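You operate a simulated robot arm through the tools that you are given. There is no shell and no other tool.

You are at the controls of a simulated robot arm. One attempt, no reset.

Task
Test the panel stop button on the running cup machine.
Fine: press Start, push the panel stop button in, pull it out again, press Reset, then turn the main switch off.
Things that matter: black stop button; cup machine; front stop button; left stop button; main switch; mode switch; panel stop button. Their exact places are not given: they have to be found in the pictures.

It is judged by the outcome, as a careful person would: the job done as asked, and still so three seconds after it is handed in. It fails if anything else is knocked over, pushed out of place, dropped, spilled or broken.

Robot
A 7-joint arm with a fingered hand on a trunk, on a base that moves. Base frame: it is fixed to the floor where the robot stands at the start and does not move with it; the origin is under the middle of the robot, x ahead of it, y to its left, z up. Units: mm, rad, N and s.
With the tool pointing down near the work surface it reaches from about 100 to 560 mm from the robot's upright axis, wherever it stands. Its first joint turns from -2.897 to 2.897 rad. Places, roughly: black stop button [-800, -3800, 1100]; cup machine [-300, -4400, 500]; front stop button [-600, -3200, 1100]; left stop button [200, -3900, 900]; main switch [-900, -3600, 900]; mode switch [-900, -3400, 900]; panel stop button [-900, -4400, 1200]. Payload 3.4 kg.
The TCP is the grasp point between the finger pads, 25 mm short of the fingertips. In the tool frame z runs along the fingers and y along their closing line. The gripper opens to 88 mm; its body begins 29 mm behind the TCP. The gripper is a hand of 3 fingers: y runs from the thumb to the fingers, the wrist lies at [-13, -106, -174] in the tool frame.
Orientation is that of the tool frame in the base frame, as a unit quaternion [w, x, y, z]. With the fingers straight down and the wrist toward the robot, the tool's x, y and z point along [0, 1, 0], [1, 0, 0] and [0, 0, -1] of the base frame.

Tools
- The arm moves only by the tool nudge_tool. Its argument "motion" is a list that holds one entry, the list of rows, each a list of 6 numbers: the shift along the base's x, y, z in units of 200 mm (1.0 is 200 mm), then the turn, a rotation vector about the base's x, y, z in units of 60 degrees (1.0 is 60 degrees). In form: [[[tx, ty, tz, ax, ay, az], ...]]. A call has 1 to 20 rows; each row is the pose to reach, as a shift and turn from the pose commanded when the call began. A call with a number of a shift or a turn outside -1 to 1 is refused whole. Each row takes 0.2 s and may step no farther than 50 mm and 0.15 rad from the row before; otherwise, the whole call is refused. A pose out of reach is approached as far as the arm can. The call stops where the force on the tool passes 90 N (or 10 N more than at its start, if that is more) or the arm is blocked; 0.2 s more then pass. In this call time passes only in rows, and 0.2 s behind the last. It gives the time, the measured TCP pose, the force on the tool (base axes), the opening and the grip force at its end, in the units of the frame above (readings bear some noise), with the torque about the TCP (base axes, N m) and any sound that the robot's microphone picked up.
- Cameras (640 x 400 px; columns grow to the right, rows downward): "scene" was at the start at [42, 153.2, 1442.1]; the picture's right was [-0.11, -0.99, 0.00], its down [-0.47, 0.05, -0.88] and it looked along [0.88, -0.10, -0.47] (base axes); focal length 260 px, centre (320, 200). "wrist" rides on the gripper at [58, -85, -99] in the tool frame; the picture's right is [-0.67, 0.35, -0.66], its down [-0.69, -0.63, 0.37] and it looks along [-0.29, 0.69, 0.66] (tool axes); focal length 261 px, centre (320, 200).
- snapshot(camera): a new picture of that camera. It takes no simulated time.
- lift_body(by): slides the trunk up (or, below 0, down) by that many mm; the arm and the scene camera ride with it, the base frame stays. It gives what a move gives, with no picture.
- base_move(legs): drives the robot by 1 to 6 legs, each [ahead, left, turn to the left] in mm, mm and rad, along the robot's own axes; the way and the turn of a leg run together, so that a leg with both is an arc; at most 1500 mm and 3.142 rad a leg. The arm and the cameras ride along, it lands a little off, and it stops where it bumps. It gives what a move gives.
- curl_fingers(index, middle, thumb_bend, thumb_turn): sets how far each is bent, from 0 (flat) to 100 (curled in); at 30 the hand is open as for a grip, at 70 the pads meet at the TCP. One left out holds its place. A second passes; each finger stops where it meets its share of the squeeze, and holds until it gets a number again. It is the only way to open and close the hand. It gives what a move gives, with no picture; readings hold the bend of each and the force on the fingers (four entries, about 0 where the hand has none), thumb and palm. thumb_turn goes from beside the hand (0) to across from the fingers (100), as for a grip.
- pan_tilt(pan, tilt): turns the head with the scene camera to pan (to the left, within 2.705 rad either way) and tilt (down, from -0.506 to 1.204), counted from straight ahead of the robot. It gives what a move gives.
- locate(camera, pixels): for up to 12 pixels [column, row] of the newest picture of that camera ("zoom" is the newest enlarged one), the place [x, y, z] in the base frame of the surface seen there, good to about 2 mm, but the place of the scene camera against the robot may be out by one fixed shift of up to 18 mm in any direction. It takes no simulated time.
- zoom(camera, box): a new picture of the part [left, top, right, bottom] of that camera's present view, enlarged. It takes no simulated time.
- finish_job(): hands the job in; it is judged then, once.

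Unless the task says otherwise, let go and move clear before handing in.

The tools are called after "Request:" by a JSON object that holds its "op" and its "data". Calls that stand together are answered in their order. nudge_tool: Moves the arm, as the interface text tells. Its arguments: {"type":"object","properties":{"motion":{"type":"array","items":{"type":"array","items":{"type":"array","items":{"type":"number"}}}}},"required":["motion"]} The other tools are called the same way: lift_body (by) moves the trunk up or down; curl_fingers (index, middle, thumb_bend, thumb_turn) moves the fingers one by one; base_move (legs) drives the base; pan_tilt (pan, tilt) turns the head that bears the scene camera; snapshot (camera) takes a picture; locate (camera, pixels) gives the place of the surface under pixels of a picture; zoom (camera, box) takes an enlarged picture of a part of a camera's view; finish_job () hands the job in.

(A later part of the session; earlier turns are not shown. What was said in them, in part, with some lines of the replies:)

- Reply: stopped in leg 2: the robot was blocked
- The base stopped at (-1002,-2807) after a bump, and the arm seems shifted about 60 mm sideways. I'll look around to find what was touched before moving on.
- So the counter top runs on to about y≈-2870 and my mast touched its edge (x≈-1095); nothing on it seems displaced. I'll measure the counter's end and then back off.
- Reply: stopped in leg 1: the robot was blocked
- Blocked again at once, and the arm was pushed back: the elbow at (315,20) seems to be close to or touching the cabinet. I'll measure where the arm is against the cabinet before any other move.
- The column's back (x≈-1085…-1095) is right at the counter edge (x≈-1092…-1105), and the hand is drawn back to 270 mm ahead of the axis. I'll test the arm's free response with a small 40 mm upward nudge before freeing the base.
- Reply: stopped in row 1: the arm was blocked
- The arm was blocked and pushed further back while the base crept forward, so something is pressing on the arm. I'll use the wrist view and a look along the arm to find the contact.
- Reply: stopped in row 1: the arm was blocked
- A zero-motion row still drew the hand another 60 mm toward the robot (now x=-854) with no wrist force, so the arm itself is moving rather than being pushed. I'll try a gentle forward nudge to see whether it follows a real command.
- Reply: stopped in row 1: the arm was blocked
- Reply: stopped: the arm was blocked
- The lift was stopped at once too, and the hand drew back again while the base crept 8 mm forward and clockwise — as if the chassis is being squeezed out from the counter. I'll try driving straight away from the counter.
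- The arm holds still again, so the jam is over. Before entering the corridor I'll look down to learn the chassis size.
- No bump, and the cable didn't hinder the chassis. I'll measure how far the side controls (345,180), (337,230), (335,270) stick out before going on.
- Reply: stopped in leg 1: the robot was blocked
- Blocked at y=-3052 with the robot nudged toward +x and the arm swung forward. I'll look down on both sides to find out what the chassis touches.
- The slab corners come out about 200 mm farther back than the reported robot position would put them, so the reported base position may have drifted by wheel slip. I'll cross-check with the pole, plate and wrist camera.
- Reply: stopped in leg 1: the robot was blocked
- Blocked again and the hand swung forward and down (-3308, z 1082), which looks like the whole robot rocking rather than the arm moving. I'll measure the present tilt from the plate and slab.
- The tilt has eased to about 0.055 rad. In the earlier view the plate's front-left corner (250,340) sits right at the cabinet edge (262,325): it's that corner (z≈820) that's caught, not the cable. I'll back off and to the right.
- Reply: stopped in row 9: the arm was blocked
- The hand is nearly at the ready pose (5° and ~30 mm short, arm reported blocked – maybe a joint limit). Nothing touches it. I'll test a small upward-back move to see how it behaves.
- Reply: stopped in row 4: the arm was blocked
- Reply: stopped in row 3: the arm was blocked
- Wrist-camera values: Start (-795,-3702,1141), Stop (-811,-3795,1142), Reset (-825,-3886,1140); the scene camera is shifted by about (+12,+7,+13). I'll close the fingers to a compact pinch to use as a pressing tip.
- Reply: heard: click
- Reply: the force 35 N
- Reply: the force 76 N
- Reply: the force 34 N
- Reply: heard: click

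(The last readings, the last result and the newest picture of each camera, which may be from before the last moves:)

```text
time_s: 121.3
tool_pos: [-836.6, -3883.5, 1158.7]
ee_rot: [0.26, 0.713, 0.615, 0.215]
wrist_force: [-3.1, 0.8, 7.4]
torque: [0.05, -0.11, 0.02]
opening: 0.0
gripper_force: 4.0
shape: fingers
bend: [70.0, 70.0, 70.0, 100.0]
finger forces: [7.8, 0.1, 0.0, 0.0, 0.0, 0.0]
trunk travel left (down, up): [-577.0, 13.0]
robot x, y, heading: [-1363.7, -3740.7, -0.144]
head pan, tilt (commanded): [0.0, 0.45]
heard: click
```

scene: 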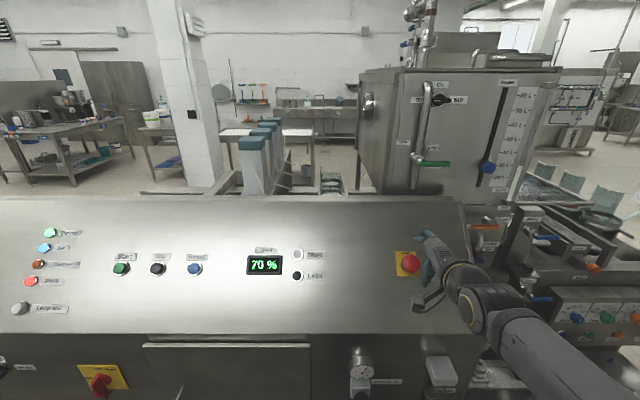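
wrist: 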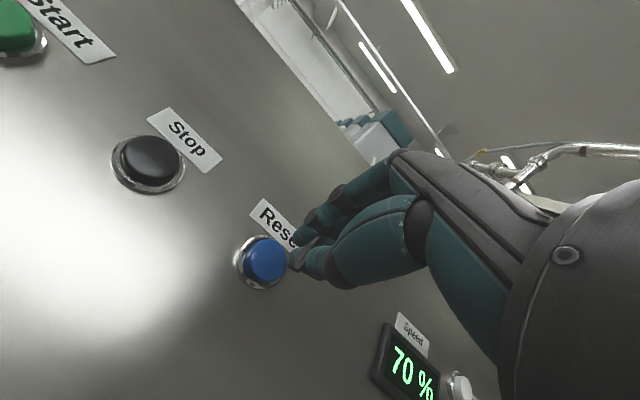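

A click was heard on Reset with ~8 N. I'll back off and check the lamps.

Request:
{"op": "nudge_tool", "data": {"motion": [[[-0.068, 0.011, 0.073, 0, 0, 0], [-0.136, 0.022, 0.146, 0, 0, 0], [-0.204, 0.033, 0.219, 0, 0, 0], [-0.34, 0.055, 0.365, 0, 0, 0]]]}}

Request:
{"op": "snapshot", "data": {"camera": "scene"}}

Request:
{"op": "zoom", "data": {"camera": "scene", "box": [150, 200, 300, 320]}}

```text
time_s: 122.3
tool_pos: [-905.4, -3871.5, 1231.2]
ee_rot: [0.258, 0.713, 0.616, 0.214]
wrist_force: [0.2, -0.9, -0.5]
torque: [0.04, 0.0, -0.02]
opening: 0.1
gripper_force: 0.1
shape: fingers
bend: [70.0, 70.0, 70.0, 100.0]
finger forces: [0.0, 0.1, 0.0, 0.0, 0.1, 0.0]
trunk travel left (down, up): [-577.0, 13.0]
robot x, y, heading: [-1363.7, -3742.2, -0.141]
head pan, tilt (commanded): [0.0, 0.45]
```

```text
taken
```

scene: 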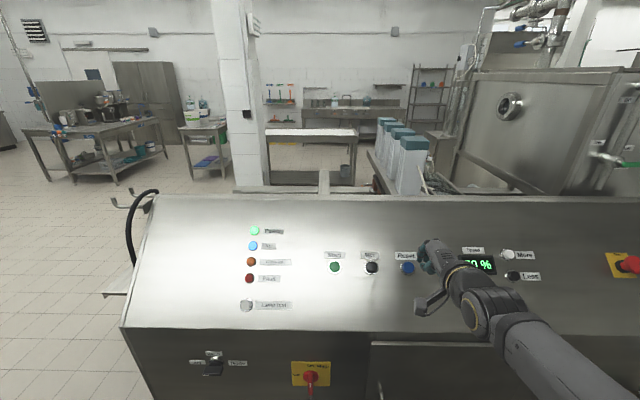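

```text
3.33 times, centred on (225, 260) of scene
```

zoom: 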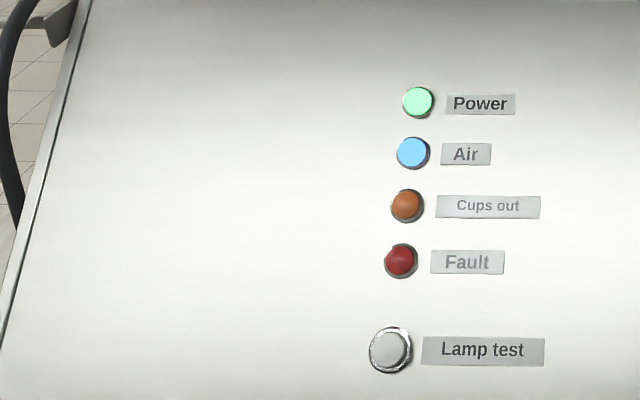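

Fault is now off: the reset worked. Next, the main switch: I'll back off 150 mm and go 265 mm left, then lower the trunk so the hand comes level with it.

Request:
{"op": "base_move", "data": {"legs": [[-150, 0, 0], [0, 265, -0.016]]}}

Request:
{"op": "lift_body", "data": {"by": -270}}

Request:
{"op": "snapshot", "data": {"camera": "wrist"}}

Request:
{"op": "snapshot", "data": {"camera": "scene"}}

```text
time_s: 125.1
tool_pos: [-1012.6, -3593.2, 1229.9]
ee_rot: [0.261, 0.72, 0.608, 0.211]
wrist_force: [-0.2, 0.4, 0.7]
torque: [0.03, -0.02, -0.01]
opening: 0.1
gripper_force: 0.1
shape: fingers
bend: [70.0, 70.0, 70.0, 100.0]
finger forces: [0.0, 0.1, 0.0, 0.1, 0.0, 0.0]
trunk travel left (down, up): [-577.0, 13.0]
robot x, y, heading: [-1471.0, -3454.9, -0.163]
head pan, tilt (commanded): [0.0, 0.45]
```

```text
time_s: 127.9
tool_pos: [-1012.5, -3595.6, 960.1]
ee_rot: [0.26, 0.719, 0.609, 0.212]
wrist_force: [0.6, 0.2, 0.0]
torque: [0.01, 0.0, -0.01]
opening: 0.1
gripper_force: 0.0
shape: fingers
bend: [70.0, 70.0, 70.0, 100.0]
finger forces: [0.1, 0.1, 0.1, 0.0, 0.0, 0.0]
trunk travel left (down, up): [-307.0, 283.0]
robot x, y, heading: [-1465.0, -3450.5, -0.159]
head pan, tilt (commanded): [0.0, 0.45]
```

```text
taken
```

wrist: 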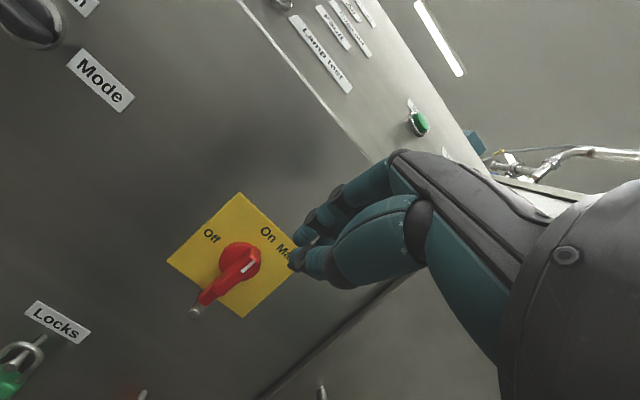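

```text
taken
```

scene: 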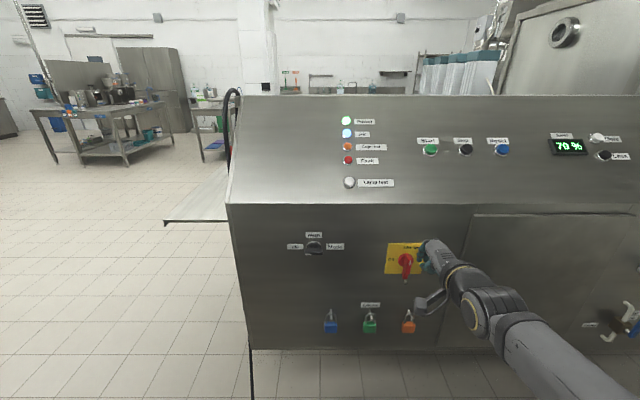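

The main switch is in view: red disc with white mark toward "On", and its grip extends downward. I'll zoom and measure it.

Request:
{"op": "zoom", "data": {"camera": "wrist", "box": [150, 180, 310, 330]}}

Request:
{"op": "locate", "data": {"camera": "zoom", "pixels": [[340, 215], [300, 255], [255, 300], [235, 320], [205, 350], [290, 180], [345, 190], [110, 205], [265, 90], [270, 355], [100, 100], [320, 235]]}}

Request:
{"op": "zoom", "data": {"camera": "scene", "box": [370, 230, 450, 290]}}

Request:
{"op": "locate", "data": {"camera": "zoom", "pixels": [[285, 200], [285, 250], [285, 300], [285, 340], [255, 200], [320, 200], [290, 160], [270, 270], [300, 270], [180, 180]]}}

```text
2.67 times, centred on (230, 255) of wrist
```

zoom: 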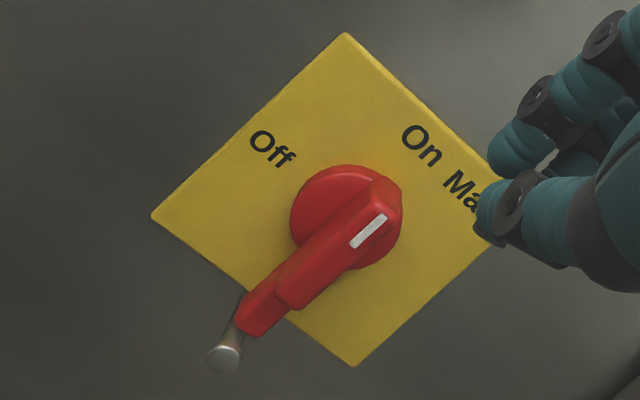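

```text
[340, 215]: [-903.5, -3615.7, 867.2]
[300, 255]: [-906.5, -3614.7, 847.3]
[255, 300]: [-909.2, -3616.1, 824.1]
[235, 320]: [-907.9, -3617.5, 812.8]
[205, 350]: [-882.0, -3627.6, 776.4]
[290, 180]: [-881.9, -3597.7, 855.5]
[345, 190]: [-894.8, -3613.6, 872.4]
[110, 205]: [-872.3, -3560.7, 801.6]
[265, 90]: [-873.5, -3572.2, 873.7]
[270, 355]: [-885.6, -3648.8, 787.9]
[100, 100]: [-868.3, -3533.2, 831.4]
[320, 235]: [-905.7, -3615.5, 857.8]
```

```text
6.67 times, centred on (410, 260) of scene
```

zoom: 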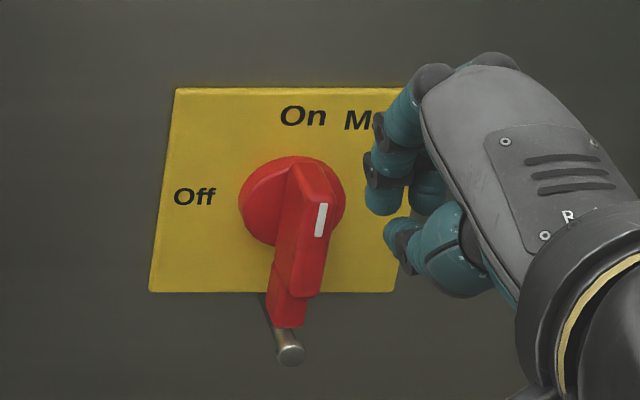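

```text
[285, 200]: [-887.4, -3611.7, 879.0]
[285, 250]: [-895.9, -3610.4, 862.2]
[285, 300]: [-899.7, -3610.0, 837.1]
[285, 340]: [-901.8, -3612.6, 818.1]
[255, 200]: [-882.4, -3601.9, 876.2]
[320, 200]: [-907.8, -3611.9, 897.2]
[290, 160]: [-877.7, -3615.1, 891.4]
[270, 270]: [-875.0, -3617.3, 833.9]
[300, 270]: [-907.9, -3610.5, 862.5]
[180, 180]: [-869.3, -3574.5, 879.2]
```

The lever's axis is at about (-890,-3623,858); the white-marked end points up to On and the grip tail hangs ~50 mm below. To turn it Off (counter-clockwise), more forward pitch of the hand would help, so I'll test how far the wrist can pitch here in free space.

Request:
{"op": "nudge_tool", "data": {"motion": [[[-0.03, 0.005, 0, -0.019, -0.118, 0], [-0.06, 0.01, 0, -0.038, -0.235, 0], [-0.06, 0.01, 0, -0.057, -0.352, 0], [-0.06, 0.01, 0, -0.057, -0.352, 0]]]}}

```text
time_s: 128.9
tool_pos: [-1024.3, -3593.4, 959.4]
ee_rot: [0.389, 0.66, 0.556, 0.322]
wrist_force: [0.4, -0.2, -0.9]
torque: [0.03, 0.01, -0.03]
opening: 0.0
gripper_force: 0.1
shape: fingers
bend: [70.0, 70.0, 70.0, 100.0]
finger forces: [0.0, 0.0, 0.1, 0.1, 0.0, 0.0]
trunk travel left (down, up): [-307.0, 283.0]
robot x, y, heading: [-1464.5, -3451.3, -0.161]
head pan, tilt (commanded): [0.0, 0.45]
```

The wrist follows well (pitch now ≈61°). I'll go on toward fingers horizontal, pointing straight at the switch plate.

Request:
{"op": "nudge_tool", "data": {"motion": [[[0, 0, 0, -0.019, -0.118, 0], [0, 0, 0, -0.038, -0.235, 0], [0, 0, 0, -0.057, -0.352, 0], [0, 0, 0, -0.076, -0.47, 0], [0, 0, 0, -0.076, -0.47, 0]]]}}

Request:
{"op": "snapshot", "data": {"camera": "wrist"}}

Request:
{"op": "snapshot", "data": {"camera": "scene"}}

```text
time_s: 130.1
tool_pos: [-1022.4, -3592.2, 959.1]
ee_rot: [0.538, 0.545, 0.458, 0.451]
wrist_force: [-0.2, -0.2, 0.3]
torque: [-0.01, 0.0, 0.02]
opening: 0.3
gripper_force: 0.1
shape: fingers
bend: [70.0, 70.0, 70.0, 100.0]
finger forces: [0.0, 0.0, 0.0, 0.1, 0.1, 0.0]
out of reach, approached as far as the arm can: row 2
trunk travel left (down, up): [-307.0, 283.0]
robot x, y, heading: [-1467.0, -3454.0, -0.162]
head pan, tilt (commanded): [0.0, 0.45]
```

```text
taken
```

wrist: 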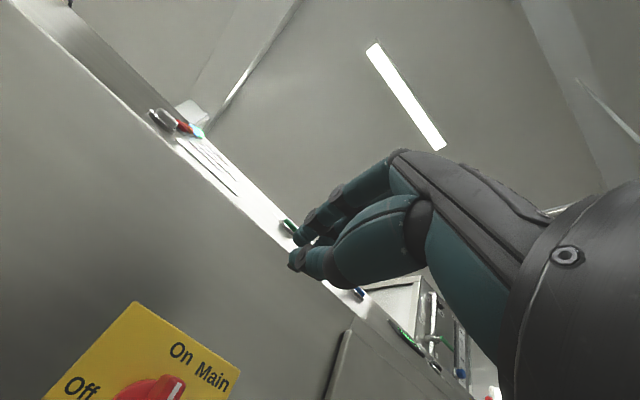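

```text
taken
```

scene: 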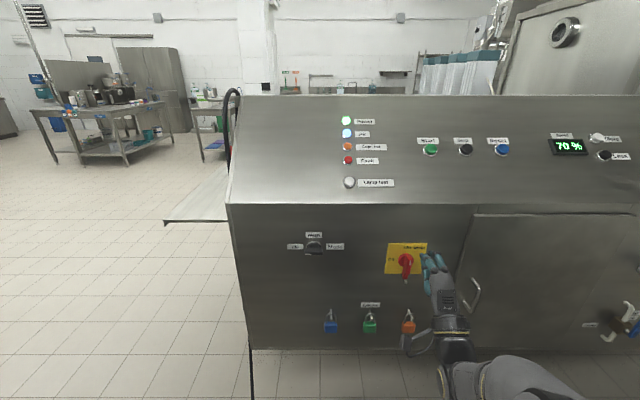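

Fingers now point horizontally at the panel (z-axis ≈ (0.98,-0.17,-0.01)). Before planning the turn I'll examine the little metal stud near the lever's tail, which must not get in the way.

Request:
{"op": "zoom", "data": {"camera": "scene", "box": [375, 235, 435, 285]}}

Request:
{"op": "locate", "data": {"camera": "zoom", "pixels": [[333, 355], [325, 340], [318, 325], [330, 310], [330, 270], [315, 300], [350, 300], [340, 250], [300, 200], [380, 190], [305, 320], [345, 180]]}}

```text
8.00 times, centred on (405, 260) of scene
```

zoom: 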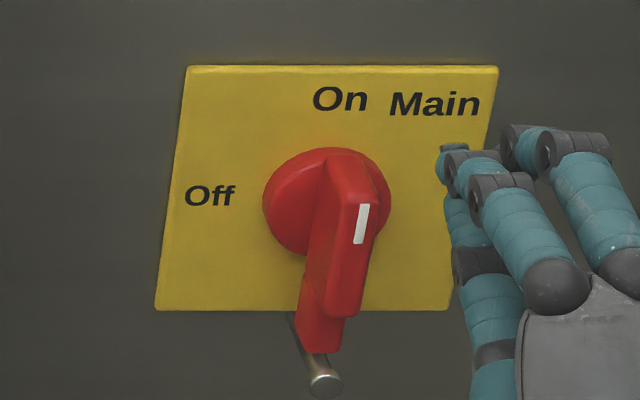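

```text
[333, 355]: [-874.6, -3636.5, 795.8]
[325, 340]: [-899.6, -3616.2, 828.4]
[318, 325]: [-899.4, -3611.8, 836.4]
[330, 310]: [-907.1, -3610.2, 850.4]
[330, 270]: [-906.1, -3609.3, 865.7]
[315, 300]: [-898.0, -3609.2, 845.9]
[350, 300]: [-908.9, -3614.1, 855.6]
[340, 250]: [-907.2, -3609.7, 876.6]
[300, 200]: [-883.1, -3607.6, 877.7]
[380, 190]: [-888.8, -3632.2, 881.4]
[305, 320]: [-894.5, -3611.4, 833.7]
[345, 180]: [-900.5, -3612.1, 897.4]
```

Request:
{"op": "locate", "data": {"camera": "zoom", "pixels": [[324, 384], [327, 388], [320, 370], [312, 358], [300, 340], [293, 320], [320, 345], [300, 345], [340, 340], [370, 200], [330, 160], [365, 290]]}}

Request:
{"op": "zoom", "data": {"camera": "wrist", "box": [20, 280, 260, 400]}}

```text
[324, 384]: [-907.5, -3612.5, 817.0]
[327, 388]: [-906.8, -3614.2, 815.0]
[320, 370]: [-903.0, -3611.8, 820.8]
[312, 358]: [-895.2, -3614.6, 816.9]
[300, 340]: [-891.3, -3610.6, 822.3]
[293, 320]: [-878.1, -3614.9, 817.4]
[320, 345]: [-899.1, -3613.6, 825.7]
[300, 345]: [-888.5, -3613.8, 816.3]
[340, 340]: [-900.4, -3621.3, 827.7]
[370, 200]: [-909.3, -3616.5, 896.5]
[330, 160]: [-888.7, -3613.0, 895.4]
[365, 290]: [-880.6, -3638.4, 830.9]
```

```text
2.67 times, centred on (140, 340) of wrist
```

zoom: 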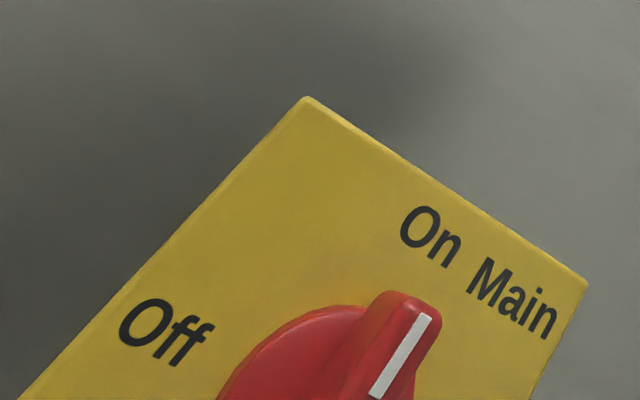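

The stud is fixed to the panel right below the tail (z≈804), so pushing the tail from below would foul it. Better: grip the lever at its axis with thumb left/fingers right and twist counter-clockwise, ending in the present hand attitude. I'll test the opposite roll (+60° first) in free space.

Request:
{"op": "nudge_tool", "data": {"motion": [[[0, 0, 0, 0.123, -0.02, 0], [0, 0, 0, 0.247, -0.04, 0], [0, 0, 0, 0.37, -0.06, 0], [0, 0, 0, 0.494, -0.08, 0], [0, 0, 0, 0.617, -0.1, 0], [0, 0, 0, 0.74, -0.12, 0], [0, 0, 0, 0.864, -0.14, 0], [0, 0, 0, 0.987, -0.16, 0], [0, 0, 0, 0.987, -0.16, 0]]]}}

```text
time_s: 132.1
tool_pos: [-1025.7, -3592.3, 960.3]
ee_rot: [0.233, 0.702, 0.131, 0.66]
wrist_force: [-0.3, 0.0, -0.6]
torque: [0.0, 0.0, -0.01]
opening: 0.0
gripper_force: 0.1
shape: fingers
bend: [70.0, 70.0, 70.0, 100.0]
finger forces: [0.1, 0.1, 0.0, 0.0, 0.0, 0.1]
out of reach, approached as far as the arm can: row 3, 4, 5, 6
trunk travel left (down, up): [-307.0, 283.0]
robot x, y, heading: [-1466.9, -3452.0, -0.158]
head pan, tilt (commanded): [0.0, 0.45]
```

60° of roll achieved. Now the remaining 30°.

Request:
{"op": "nudge_tool", "data": {"motion": [[[0, 0, 0, 0.123, -0.02, 0], [0, 0, 0, 0.247, -0.04, 0], [0, 0, 0, 0.37, -0.06, 0], [0, 0, 0, 0.494, -0.08, 0], [0, 0, 0, 0.494, -0.08, 0]]]}}

Request:
{"op": "snapshot", "data": {"camera": "wrist"}}

Request:
{"op": "snapshot", "data": {"camera": "scene"}}

```text
time_s: 133.3
tool_pos: [-1024.0, -3592.5, 959.1]
ee_rot: [0.051, 0.711, -0.053, 0.699]
wrist_force: [0.4, -0.2, 0.0]
torque: [0.02, -0.03, 0.03]
opening: 0.0
gripper_force: 0.1
shape: fingers
bend: [70.0, 70.0, 70.0, 100.0]
finger forces: [0.0, 0.1, 0.0, 0.0, 0.0, 0.1]
trunk travel left (down, up): [-307.0, 283.0]
robot x, y, heading: [-1465.9, -3450.6, -0.164]
head pan, tilt (commanded): [0.0, 0.45]
```

```text
taken
```

wrist: 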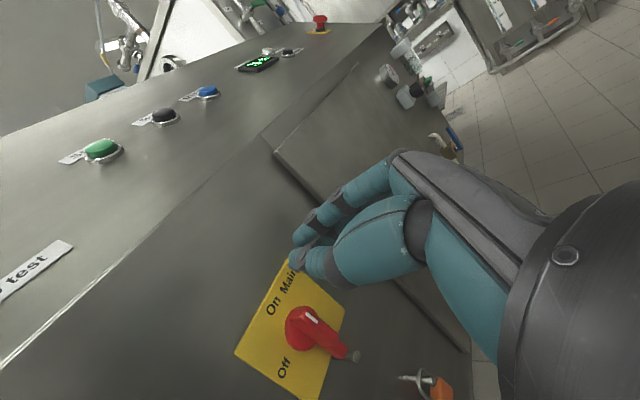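

```text
taken
```

scene: 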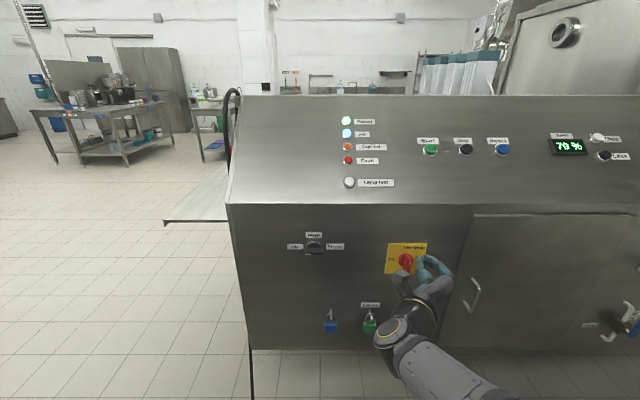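

The hand now has thumb to the left and fingers to the right, aimed at the panel. I'll measure the lever precisely in this view.

Request:
{"op": "zoom", "data": {"camera": "wrist", "box": [220, 260, 380, 400]}}

Request:
{"op": "locate", "data": {"camera": "zoom", "pixels": [[345, 145], [325, 130], [365, 165], [400, 200], [430, 230], [470, 250], [370, 140], [340, 170], [385, 215], [300, 185], [425, 195], [395, 240]]}}

```text
2.86 times, centred on (300, 330) of wrist
```

zoom: 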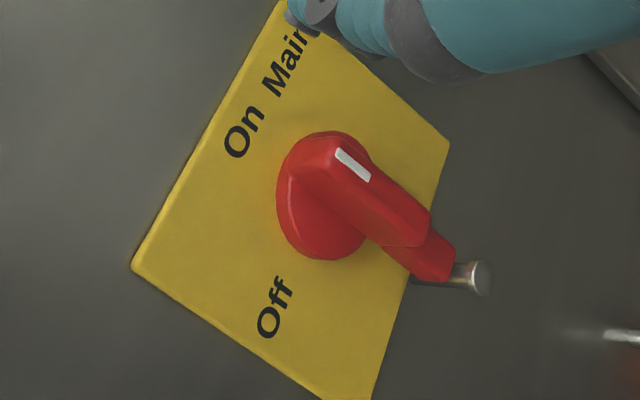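

```text
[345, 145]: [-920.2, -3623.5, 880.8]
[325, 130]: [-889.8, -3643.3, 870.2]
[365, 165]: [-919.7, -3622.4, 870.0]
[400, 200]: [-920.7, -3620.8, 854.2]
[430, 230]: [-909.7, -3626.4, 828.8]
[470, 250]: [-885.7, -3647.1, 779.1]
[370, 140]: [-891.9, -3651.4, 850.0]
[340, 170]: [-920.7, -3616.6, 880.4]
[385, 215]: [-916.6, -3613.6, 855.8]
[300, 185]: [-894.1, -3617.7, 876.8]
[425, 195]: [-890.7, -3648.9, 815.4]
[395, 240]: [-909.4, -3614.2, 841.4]
```

The lever axis is at (-889,-3622.5,859), the grip stands 37 mm proud, 13 mm thick. I'll open the hand, then lower the trunk 100 mm and move 40 mm closer so the arm keeps this well-behaved posture.

Request:
{"op": "curl_fingers", "data": {"index": 30, "middle": 30, "thumb_bend": 30, "thumb_turn": 100}}

Request:
{"op": "lift_body", "data": {"by": -100}}

Request:
{"op": "snapshot", "data": {"camera": "wrist"}}

Request:
{"op": "snapshot", "data": {"camera": "scene"}}

```text
time_s: 134.3
tool_pos: [-1023.9, -3592.8, 960.4]
ee_rot: [0.051, 0.711, -0.052, 0.7]
wrist_force: [-0.4, -0.1, -0.1]
torque: [0.0, 0.01, 0.0]
opening: 84.1
gripper_force: 0.1
shape: fingers
bend: [30.0, 30.0, 30.0, 98.0]
finger forces: [0.1, 0.1, 0.1, 0.0, 0.1, 0.0]
trunk travel left (down, up): [-307.0, 283.0]
robot x, y, heading: [-1470.0, -3451.2, -0.164]
head pan, tilt (commanded): [0.0, 0.45]
```

```text
time_s: 135.6
tool_pos: [-1023.7, -3590.9, 859.8]
ee_rot: [0.051, 0.711, -0.052, 0.7]
wrist_force: [-0.5, -0.5, -0.3]
torque: [-0.04, 0.01, 0.01]
opening: 84.0
gripper_force: 0.1
shape: fingers
bend: [30.0, 30.0, 30.0, 98.0]
finger forces: [0.1, 0.0, 0.1, 0.0, 0.1, 0.0]
trunk travel left (down, up): [-207.0, 383.0]
robot x, y, heading: [-1473.0, -3453.8, -0.162]
head pan, tilt (commanded): [0.0, 0.45]
```

```text
taken
```

wrist: 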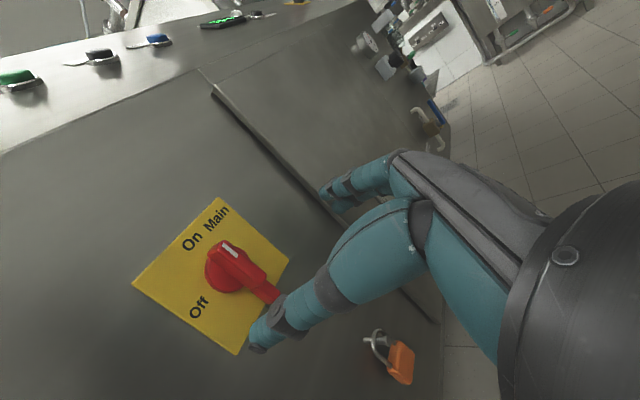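

```text
taken
```

scene: 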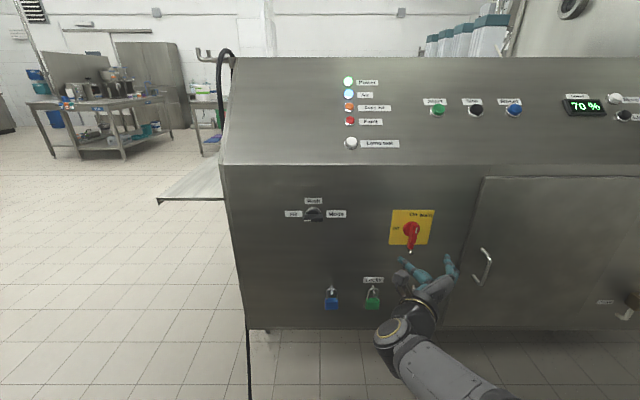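

TCP is level with the lever (z 860) and 10 mm left of its axis. I'll move the base 60 mm closer and 9 mm right (tips will stay ~30 mm clear of the lever).

Request:
{"op": "base_move", "data": {"legs": [[60, -9, 0]]}}

Request:
{"op": "snapshot", "data": {"camera": "wrist"}}

Request:
{"op": "zoom", "data": {"camera": "wrist", "box": [180, 170, 400, 370]}}

```text
time_s: 136.6
tool_pos: [-966.3, -3610.0, 859.1]
ee_rot: [0.051, 0.711, -0.052, 0.699]
wrist_force: [0.5, -0.3, 0.0]
torque: [0.0, -0.01, 0.0]
opening: 84.5
gripper_force: 0.1
shape: fingers
bend: [30.0, 30.0, 30.0, 98.0]
finger forces: [0.0, 0.0, 0.0, 0.0, 0.0, 0.0]
trunk travel left (down, up): [-207.0, 383.0]
robot x, y, heading: [-1410.3, -3470.9, -0.168]
head pan, tilt (commanded): [0.0, 0.45]
```

```text
taken
```

wrist: 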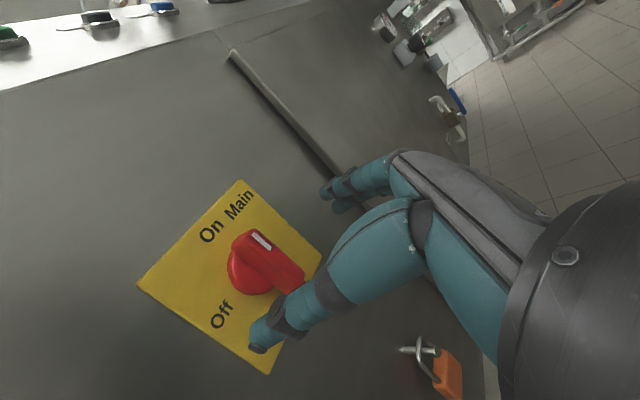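

```text
2.00 times, centred on (290, 270) of wrist
```

zoom: 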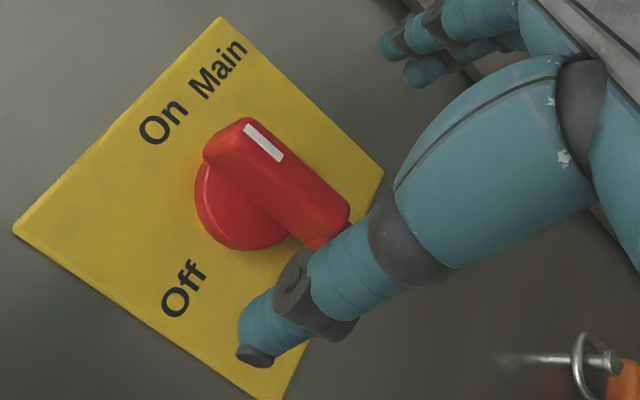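

TCP is now right on the lever's axis line, 85 mm from the panel. I'll double-check with fresh points on the lever.

Request:
{"op": "locate", "data": {"camera": "zoom", "pixels": [[262, 142], [245, 130], [290, 170], [320, 200], [270, 190], [230, 145], [300, 215], [215, 200], [225, 235], [255, 370], [385, 45]]}}

```text
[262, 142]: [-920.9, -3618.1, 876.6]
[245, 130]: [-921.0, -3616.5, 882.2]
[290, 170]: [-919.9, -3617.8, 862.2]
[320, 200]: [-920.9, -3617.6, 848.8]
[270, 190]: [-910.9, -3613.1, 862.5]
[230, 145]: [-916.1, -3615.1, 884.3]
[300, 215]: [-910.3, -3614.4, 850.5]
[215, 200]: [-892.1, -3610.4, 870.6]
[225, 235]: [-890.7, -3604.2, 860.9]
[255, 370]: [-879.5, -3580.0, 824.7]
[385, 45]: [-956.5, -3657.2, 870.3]
```

Lever centre confirmed (y≈-3618 at its face). I'll advance 42 mm so the lever lies between thumb and fingers.

Request:
{"op": "nudge_tool", "data": {"motion": [[[0.07, -0.0113, 0, 0, 0, 0], [0.14, -0.0227, 0, 0, 0, 0], [0.2075, -0.0335, 0, 0, 0, 0], [0.2075, -0.0335, 0, 0, 0, 0]]]}}

Request:
{"op": "snapshot", "data": {"camera": "wrist"}}

Request:
{"op": "zoom", "data": {"camera": "wrist", "box": [180, 130, 400, 350]}}

```text
time_s: 137.6
tool_pos: [-926.0, -3617.7, 859.7]
ee_rot: [0.052, 0.711, -0.053, 0.699]
wrist_force: [0.5, -0.2, -0.5]
torque: [-0.01, -0.01, -0.01]
opening: 84.2
gripper_force: 0.0
shape: fingers
bend: [30.0, 30.0, 30.0, 98.0]
finger forces: [0.0, 0.0, 0.0, 0.1, 0.0, 0.0]
trunk travel left (down, up): [-207.0, 383.0]
robot x, y, heading: [-1408.0, -3471.3, -0.161]
head pan, tilt (commanded): [0.0, 0.45]
```

```text
taken
```

wrist: 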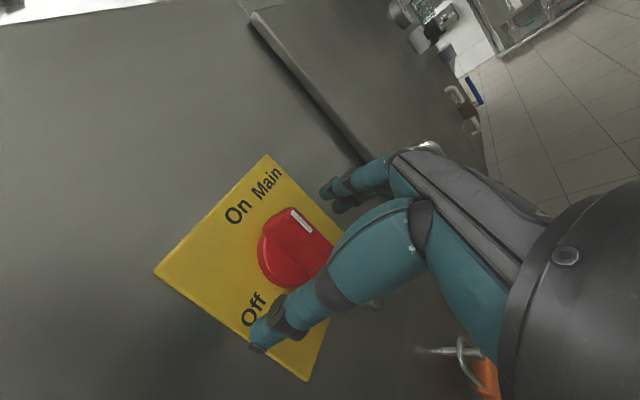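

```text
1.82 times, centred on (290, 240) of wrist
```

zoom: 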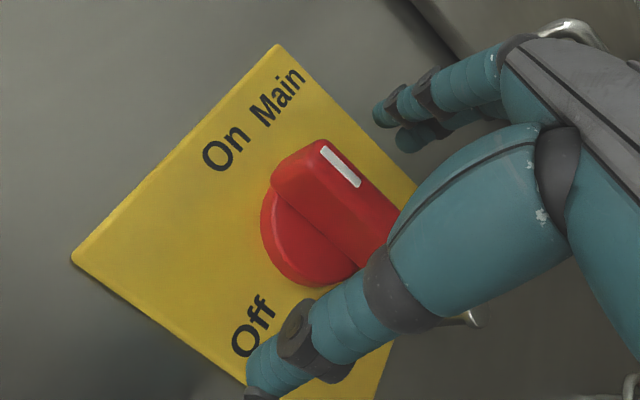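

The lever is between thumb and fingers, TCP on its axis 44 mm off the panel. Closing the grip.

Request:
{"op": "curl_fingers", "data": {"index": 70, "middle": 70, "thumb_bend": 70, "thumb_turn": 100}}

Request:
{"op": "snapshot", "data": {"camera": "wrist"}}

Request:
{"op": "zoom", "data": {"camera": "wrist", "box": [180, 130, 400, 350]}}

```text
time_s: 138.6
tool_pos: [-923.8, -3617.1, 859.8]
ee_rot: [0.051, 0.71, -0.054, 0.7]
wrist_force: [0.0, -4.4, 1.3]
torque: [-0.02, -0.04, -0.09]
opening: 7.9
gripper_force: 4.5
shape: fingers
bend: [65.0, 66.0, 66.0, 100.0]
finger forces: [3.5, 3.7, 0.0, 0.0, 2.5, 0.1]
trunk travel left (down, up): [-207.0, 383.0]
robot x, y, heading: [-1410.0, -3474.7, -0.161]
head pan, tilt (commanded): [0.0, 0.45]
```

```text
taken
```

wrist: 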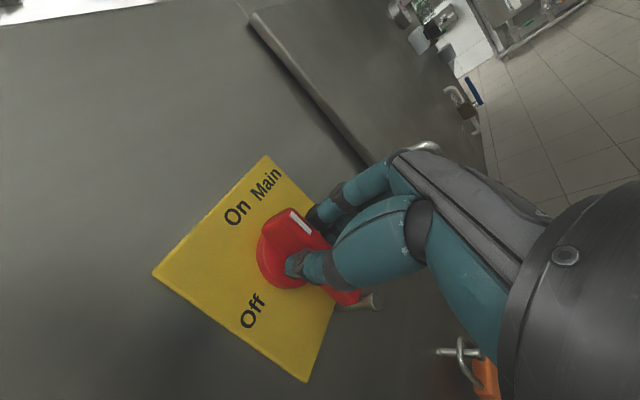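

```text
1.82 times, centred on (290, 240) of wrist
```

zoom: 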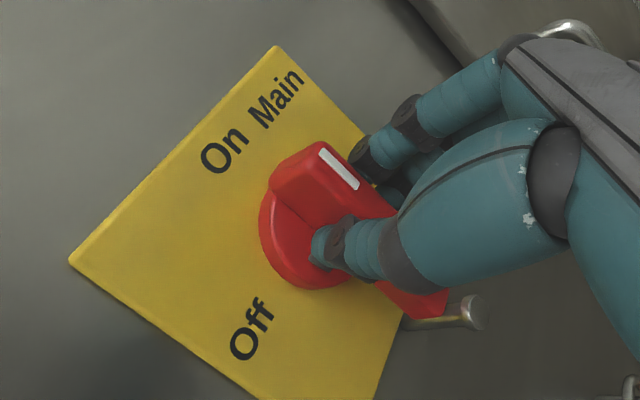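

The lever is held: thumb on its left at zoom (325,245), fingers on the right, but only ~3.5 N. I'll tighten the squeeze.

Request:
{"op": "curl_fingers", "data": {"index": 85, "middle": 85, "thumb_bend": 85}}

```text
time_s: 139.6
tool_pos: [-924.0, -3618.8, 859.3]
ee_rot: [0.052, 0.712, -0.054, 0.698]
wrist_force: [9.7, -9.2, -0.1]
torque: [-0.11, -0.04, -0.08]
opening: 5.5
gripper_force: 21.9
shape: fingers
bend: [73.0, 64.0, 69.0, 100.0]
finger forces: [11.7, 14.6, 0.0, 0.0, 18.4, 0.0]
trunk travel left (down, up): [-207.0, 383.0]
robot x, y, heading: [-1409.4, -3472.4, -0.159]
head pan, tilt (commanded): [0.0, 0.45]
```

Grip forces are now 12–18 N. I'll twist counter-clockwise about the lever axis, first 30°, watching force and torque.

Request:
{"op": "nudge_tool", "data": {"motion": [[[0, 0, 0, -0.123, 0.02, 0], [0, 0, 0, -0.247, 0.04, 0], [0, 0, 0, -0.37, 0.06, 0], [0, 0, 0, -0.494, 0.08, 0]]]}}

Request:
{"op": "snapshot", "data": {"camera": "wrist"}}

Request:
{"op": "snapshot", "data": {"camera": "scene"}}

```text
time_s: 140.6
tool_pos: [-924.5, -3618.8, 857.8]
ee_rot: [0.234, 0.704, 0.13, 0.658]
wrist_force: [6.1, -13.0, -10.1]
torque: [0.11, 0.15, -0.16]
opening: 5.9
gripper_force: 23.1
shape: fingers
bend: [73.0, 72.0, 71.0, 99.0]
finger forces: [17.5, 10.9, 0.1, 0.1, 18.4, 0.1]
trunk travel left (down, up): [-207.0, 383.0]
robot x, y, heading: [-1410.8, -3476.0, -0.163]
head pan, tilt (commanded): [0.0, 0.45]
```

```text
taken
```

wrist: 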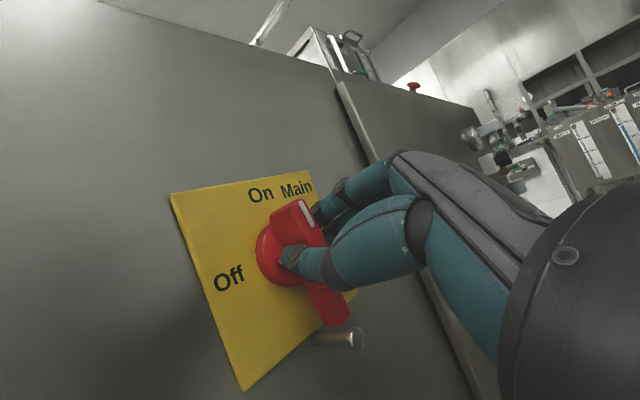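

```text
taken
```

scene: 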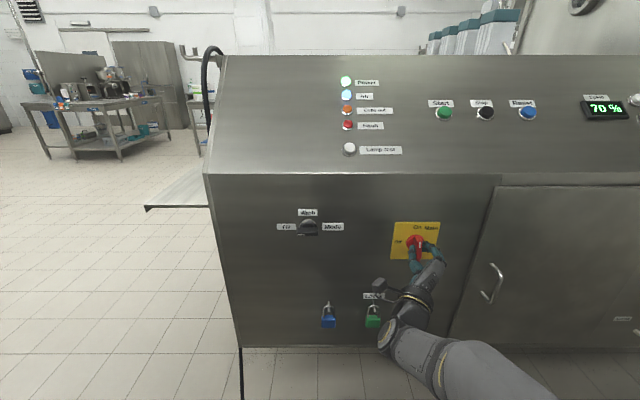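

The hand turned 30°, but I need to see whether the lever followed. I'll zoom on it.

Request:
{"op": "zoom", "data": {"camera": "wrist", "box": [160, 160, 400, 400]}}

Request:
{"op": "zoom", "data": {"camera": "scene", "box": [375, 205, 455, 275]}}

```text
1.67 times, centred on (280, 280) of wrist
```

zoom: 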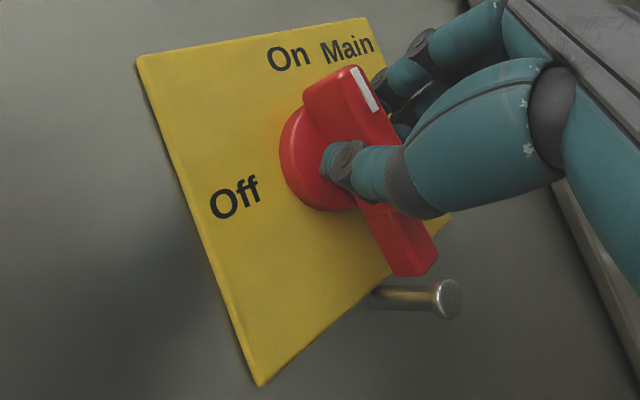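

```text
5.71 times, centred on (415, 240) of scene
```

zoom: 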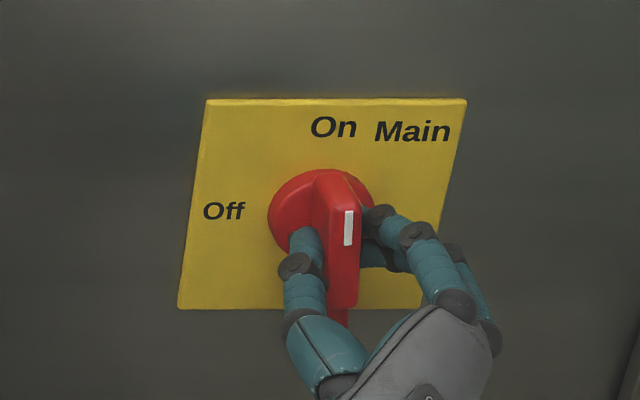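

The lever hasn't turned yet: the fingers pivoted on it, but thumb (lower left) and index (upper right) now form the right couple. I'll squeeze harder and twist further.

Request:
{"op": "curl_fingers", "data": {"index": 100, "middle": 100, "thumb_bend": 100}}

Request:
{"op": "nudge_tool", "data": {"motion": [[[0, 0, 0, -0.123, 0.02, 0], [0, 0, 0, -0.247, 0.04, 0], [0, 0, 0, -0.37, 0.06, 0]]]}}

Request:
{"op": "snapshot", "data": {"camera": "scene"}}

Request:
{"op": "zoom", "data": {"camera": "scene", "box": [375, 205, 455, 275]}}

```text
time_s: 141.6
tool_pos: [-923.2, -3618.7, 857.3]
ee_rot: [0.232, 0.703, 0.13, 0.659]
wrist_force: [7.4, -11.6, -12.6]
torque: [0.07, 0.26, -0.28]
opening: 5.2
gripper_force: 32.9
shape: fingers
bend: [74.0, 74.0, 70.0, 99.0]
finger forces: [19.4, 17.6, 0.0, 0.1, 28.2, 0.1]
trunk travel left (down, up): [-207.0, 383.0]
robot x, y, heading: [-1413.0, -3472.0, -0.164]
head pan, tilt (commanded): [0.0, 0.45]
```

```text
time_s: 142.4
tool_pos: [-923.9, -3619.6, 858.3]
ee_rot: [0.361, 0.666, 0.261, 0.598]
wrist_force: [7.5, -15.3, -14.5]
torque: [0.1, 0.22, -0.35]
opening: 5.3
gripper_force: 31.9
shape: fingers
bend: [74.0, 74.0, 70.0, 98.0]
finger forces: [21.9, 14.2, 0.0, 0.0, 28.4, 0.0]
trunk travel left (down, up): [-207.0, 383.0]
robot x, y, heading: [-1409.2, -3472.2, -0.16]
head pan, tilt (commanded): [0.0, 0.45]
```

```text
taken
```

scene: 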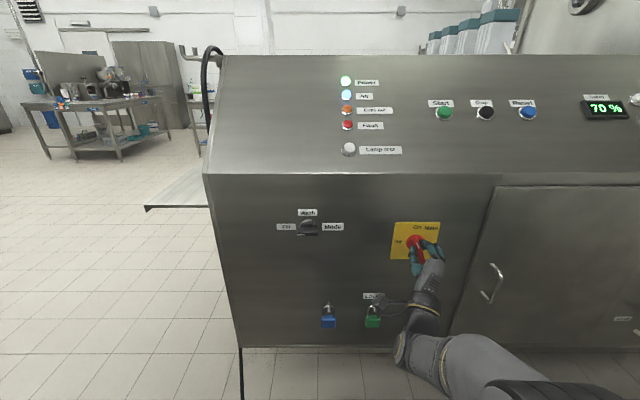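

```text
5.71 times, centred on (415, 240) of scene
```

zoom: 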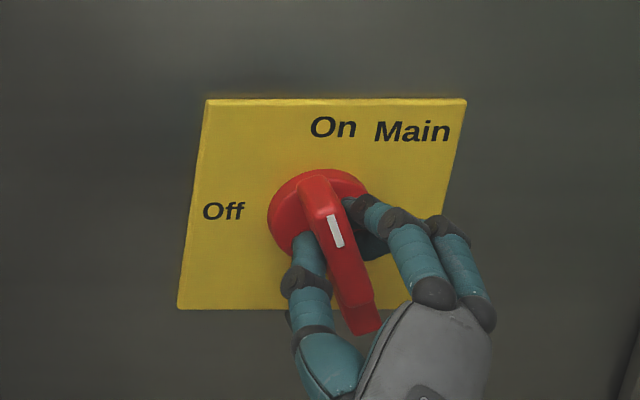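

The lever is turning now (about 20° counter-clockwise). I'll keep twisting.

Request:
{"op": "nudge_tool", "data": {"motion": [[[0, 0, 0, -0.123, 0.02, 0], [0, 0, 0, -0.247, 0.04, 0], [0, 0, 0, -0.37, 0.06, 0], [0, 0, 0, -0.494, 0.08, 0], [0, 0, 0, -0.617, 0.1, 0]]]}}

Request:
{"op": "snapshot", "data": {"camera": "scene"}}

Request:
{"op": "zoom", "data": {"camera": "scene", "box": [375, 205, 455, 275]}}

```text
time_s: 143.6
tool_pos: [-924.8, -3620.8, 859.6]
ee_rot: [0.539, 0.546, 0.455, 0.451]
wrist_force: [10.6, -24.5, -0.4]
torque: [0.1, -0.07, -0.46]
opening: 5.2
gripper_force: 32.3
shape: fingers
bend: [74.0, 74.0, 70.0, 98.0]
finger forces: [22.3, 14.9, 0.0, 0.1, 26.9, 0.0]
trunk travel left (down, up): [-207.0, 383.0]
robot x, y, heading: [-1409.7, -3473.9, -0.159]
head pan, tilt (commanded): [0.0, 0.45]
```

```text
taken
```

scene: 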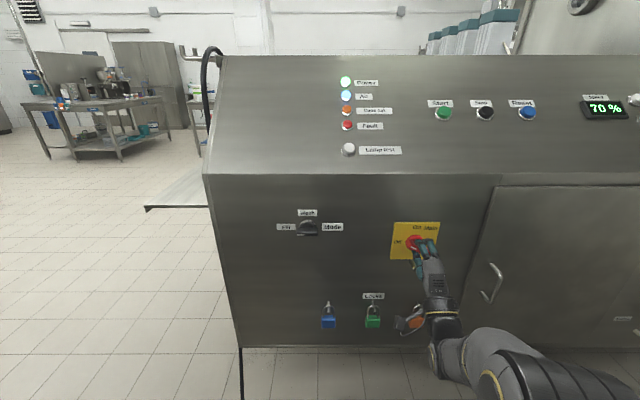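

```text
5.71 times, centred on (415, 240) of scene
```

zoom: 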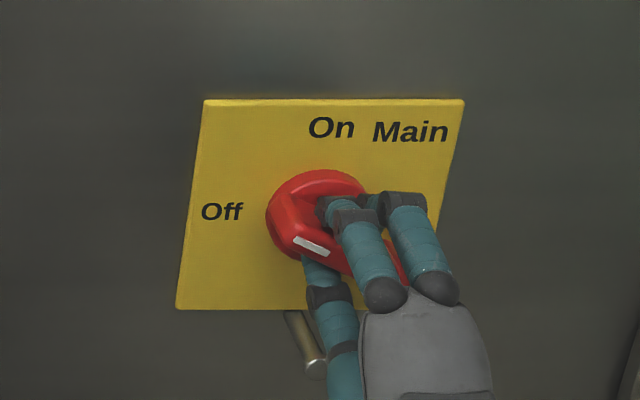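

The lever is now about 65–70° round, pointer nearly at Off. I'll twist on by another 30°.

Request:
{"op": "nudge_tool", "data": {"motion": [[[0, 0, 0, -0.123, 0.02, 0], [0, 0, 0, -0.247, 0.04, 0], [0, 0, 0, -0.37, 0.06, 0], [0, 0, 0, -0.494, 0.08, 0]]]}}

Request:
{"op": "snapshot", "data": {"camera": "scene"}}

Request:
{"op": "zoom", "data": {"camera": "scene", "box": [375, 205, 455, 275]}}

```text
time_s: 144.6
tool_pos: [-924.2, -3620.3, 860.8]
ee_rot: [0.642, 0.409, 0.577, 0.295]
wrist_force: [14.3, -26.0, 12.5]
torque: [0.11, -0.33, -0.49]
opening: 5.4
gripper_force: 32.4
shape: fingers
bend: [74.0, 74.0, 70.0, 98.0]
finger forces: [24.4, 14.6, 0.1, 0.1, 26.3, 0.0]
trunk travel left (down, up): [-207.0, 383.0]
robot x, y, heading: [-1412.5, -3474.3, -0.158]
head pan, tilt (commanded): [0.0, 0.45]
```

```text
taken
```

scene: 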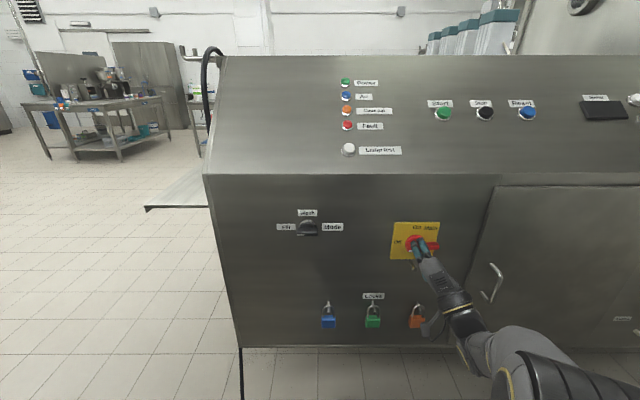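

```text
5.71 times, centred on (415, 240) of scene
```

zoom: 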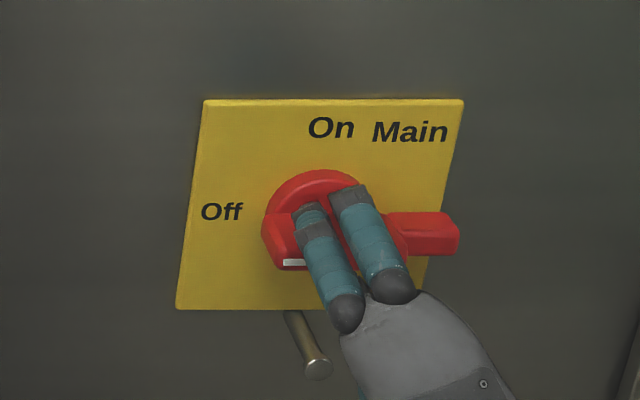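

The display and the Power/Air lamps have gone dark and the lever points at Off. I'll open the hand to release it.

Request:
{"op": "curl_fingers", "data": {"index": 40, "middle": 40, "thumb_bend": 40}}

Request:
{"op": "zoom", "data": {"camera": "scene", "box": [375, 205, 455, 275]}}

Request:
{"op": "snapshot", "data": {"camera": "wrist"}}

```text
time_s: 145.6
tool_pos: [-925.4, -3617.0, 859.3]
ee_rot: [0.641, 0.408, 0.579, 0.296]
wrist_force: [1.3, -0.2, -0.3]
torque: [0.0, -0.03, 0.01]
opening: 62.8
gripper_force: 0.0
shape: fingers
bend: [40.0, 40.0, 40.0, 99.0]
finger forces: [0.1, 0.0, 0.0, 0.0, 0.1, 0.1]
trunk travel left (down, up): [-207.0, 383.0]
robot x, y, heading: [-1410.4, -3473.5, -0.163]
head pan, tilt (commanded): [0.0, 0.45]
```

```text
5.71 times, centred on (415, 240) of scene
```

zoom: 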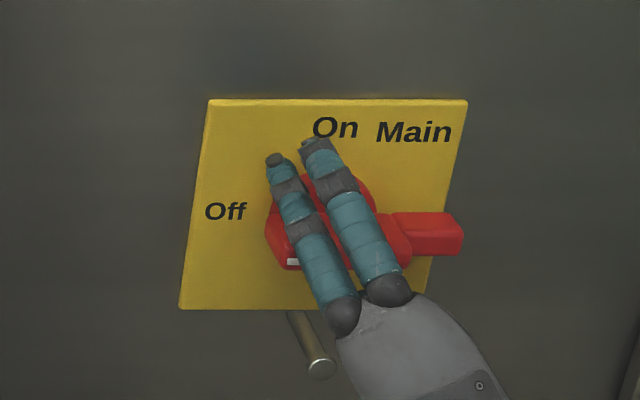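

```text
taken
```

wrist: 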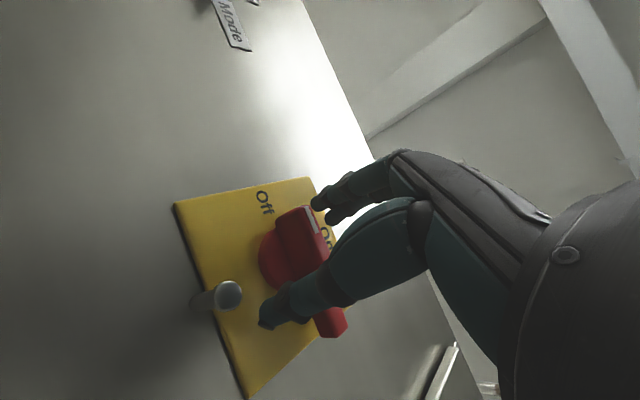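

Released cleanly (no force), lever stays at Off. I'll withdraw straight out from the panel.

Request:
{"op": "nudge_tool", "data": {"motion": [[[-0.1, 0.016, 0, 0, 0, 0], [-0.2, 0.032, 0, 0, 0, 0], [-0.3, 0.048, 0, 0, 0, 0], [-0.4, 0.064, 0, 0, 0, 0], [-0.5, 0.08, 0, 0, 0, 0]]]}}

Request:
{"op": "base_move", "data": {"legs": [[-150, 0, 0]]}}

Request:
{"op": "snapshot", "data": {"camera": "scene"}}

Request:
{"op": "snapshot", "data": {"camera": "wrist"}}

```text
time_s: 146.8
tool_pos: [-1011.0, -3616.3, 863.8]
ee_rot: [0.64, 0.407, 0.58, 0.298]
wrist_force: [0.4, 0.1, 0.2]
torque: [0.01, 0.0, 0.0]
opening: 62.6
gripper_force: 0.0
shape: fingers
bend: [40.0, 40.0, 40.0, 99.0]
finger forces: [0.0, 0.0, 0.0, 0.0, 0.0, 0.1]
out of reach, approached as far as the arm can: row 4, 5
trunk travel left (down, up): [-207.0, 383.0]
robot x, y, heading: [-1413.0, -3475.7, -0.165]
head pan, tilt (commanded): [0.0, 0.45]
```

```text
time_s: 148.2
tool_pos: [-1160.7, -3593.5, 863.8]
ee_rot: [0.641, 0.407, 0.58, 0.295]
wrist_force: [-0.2, -1.1, -0.5]
torque: [0.01, -0.03, 0.03]
opening: 63.1
gripper_force: 0.1
shape: fingers
bend: [40.0, 40.0, 40.0, 99.0]
finger forces: [0.2, 0.0, 0.0, 0.0, 0.0, 0.0]
trunk travel left (down, up): [-207.0, 383.0]
robot x, y, heading: [-1561.8, -3445.8, -0.165]
head pan, tilt (commanded): [0.0, 0.45]
```

```text
taken
```

scene: 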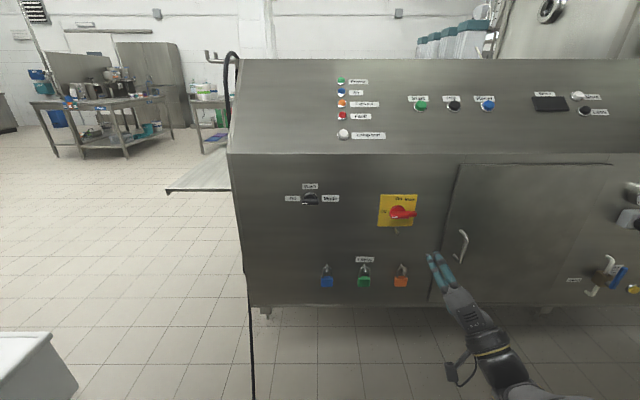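

```text
taken
```

wrist: 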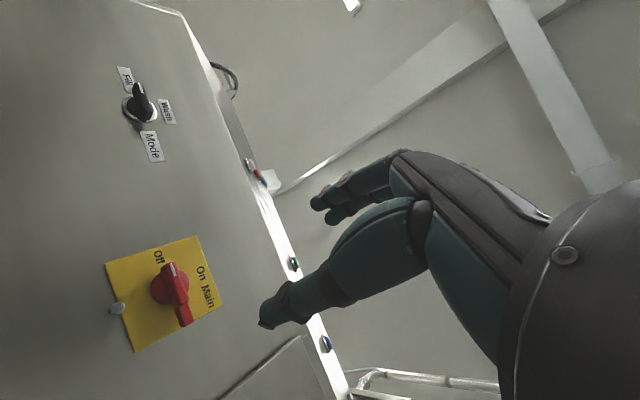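

Everything is dark and the lever points to Off. I'll make a last check of the panel stop button (out) and the counter I brushed earlier.

Request:
{"op": "pan_tilt", "data": {"pan": -0.7, "tilt": 0.3}}

Request:
{"op": "snapshot", "data": {"camera": "scene"}}

Request:
{"op": "pan_tilt", "data": {"pan": 1.5, "tilt": 0.5}}

Request:
{"op": "snapshot", "data": {"camera": "scene"}}

```text
time_s: 149.2
tool_pos: [-1160.1, -3593.7, 864.1]
ee_rot: [0.641, 0.408, 0.579, 0.296]
wrist_force: [-0.8, -0.2, 0.2]
torque: [-0.01, -0.01, 0.0]
opening: 62.8
gripper_force: 0.0
shape: fingers
bend: [40.0, 40.0, 40.0, 99.0]
finger forces: [0.0, 0.0, 0.0, 0.1, 0.0, 0.0]
trunk travel left (down, up): [-207.0, 383.0]
robot x, y, heading: [-1557.5, -3445.1, -0.165]
head pan, tilt (commanded): [-0.7, 0.3]
```

```text
taken
```

scene: 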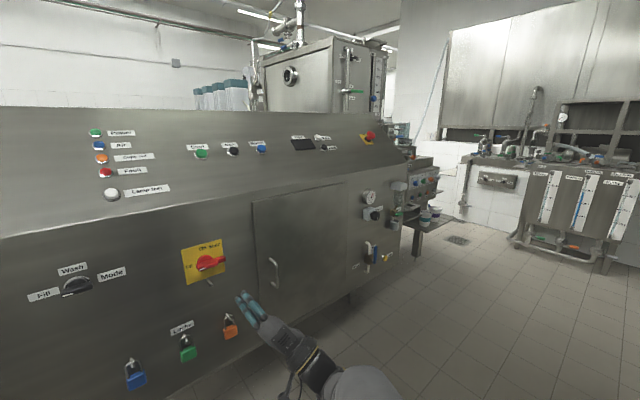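

```text
time_s: 151.3
tool_pos: [-1161.2, -3593.0, 864.0]
ee_rot: [0.641, 0.408, 0.579, 0.296]
wrist_force: [-0.2, -0.1, -0.2]
torque: [0.02, 0.03, -0.01]
opening: 62.8
gripper_force: 0.1
shape: fingers
bend: [40.0, 40.0, 40.0, 99.0]
finger forces: [0.0, 0.0, 0.0, 0.0, 0.1, 0.0]
trunk travel left (down, up): [-207.0, 383.0]
robot x, y, heading: [-1560.2, -3449.6, -0.164]
head pan, tilt (commanded): [1.499, 0.499]
```

```text
taken
```

scene: 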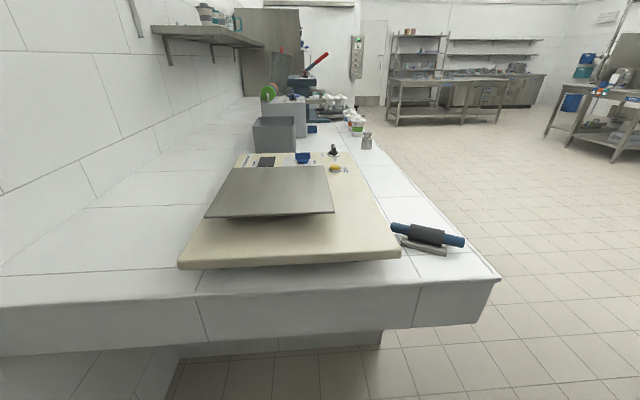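

The counter items are all in place, the panel stop button is out at (370,135), lamps and display are off, and the main switch lever points at Off, with the hand well clear. I'll hand the job in.

Request:
{"op": "finish_job", "data": {}}

```text
The job is handed in.
```

I went through all five steps in the order you gave and handed the job in. I have no direct proof that the machine was running when I tested the stop button.

| Step | What I saw |
|---|---|
| Press Start | The button clicked and sprang back. No lamp or machine part visible from where I stood changed. |
| Push panel stop button in | The head went in about 8 mm and the Fault lamp lit. |
| Pull it out again | The head came back to its original height. Fault stayed lit, waiting for reset. |
| Press Reset | The button clicked and Fault went out. |
| Turn main switch off | The lever points at Off. The Power and Air lamps and the speed display are dark. |

Start and Reset clicked the same way under the same press, and Reset clearly took effect, so I expect Start registered too.

**Bumps on the way in:**
- The robot's column hit the edge of the counter.
- Its front plate caught the corner of the machine cabinet.
- I had to drive across the black power cable lying on the floor.

In both bumps I got free and continued. The items on the counter looked in place when I checked at the end. I did not recheck the cable or that cabinet corner.

The hand is open and clear of the machine.
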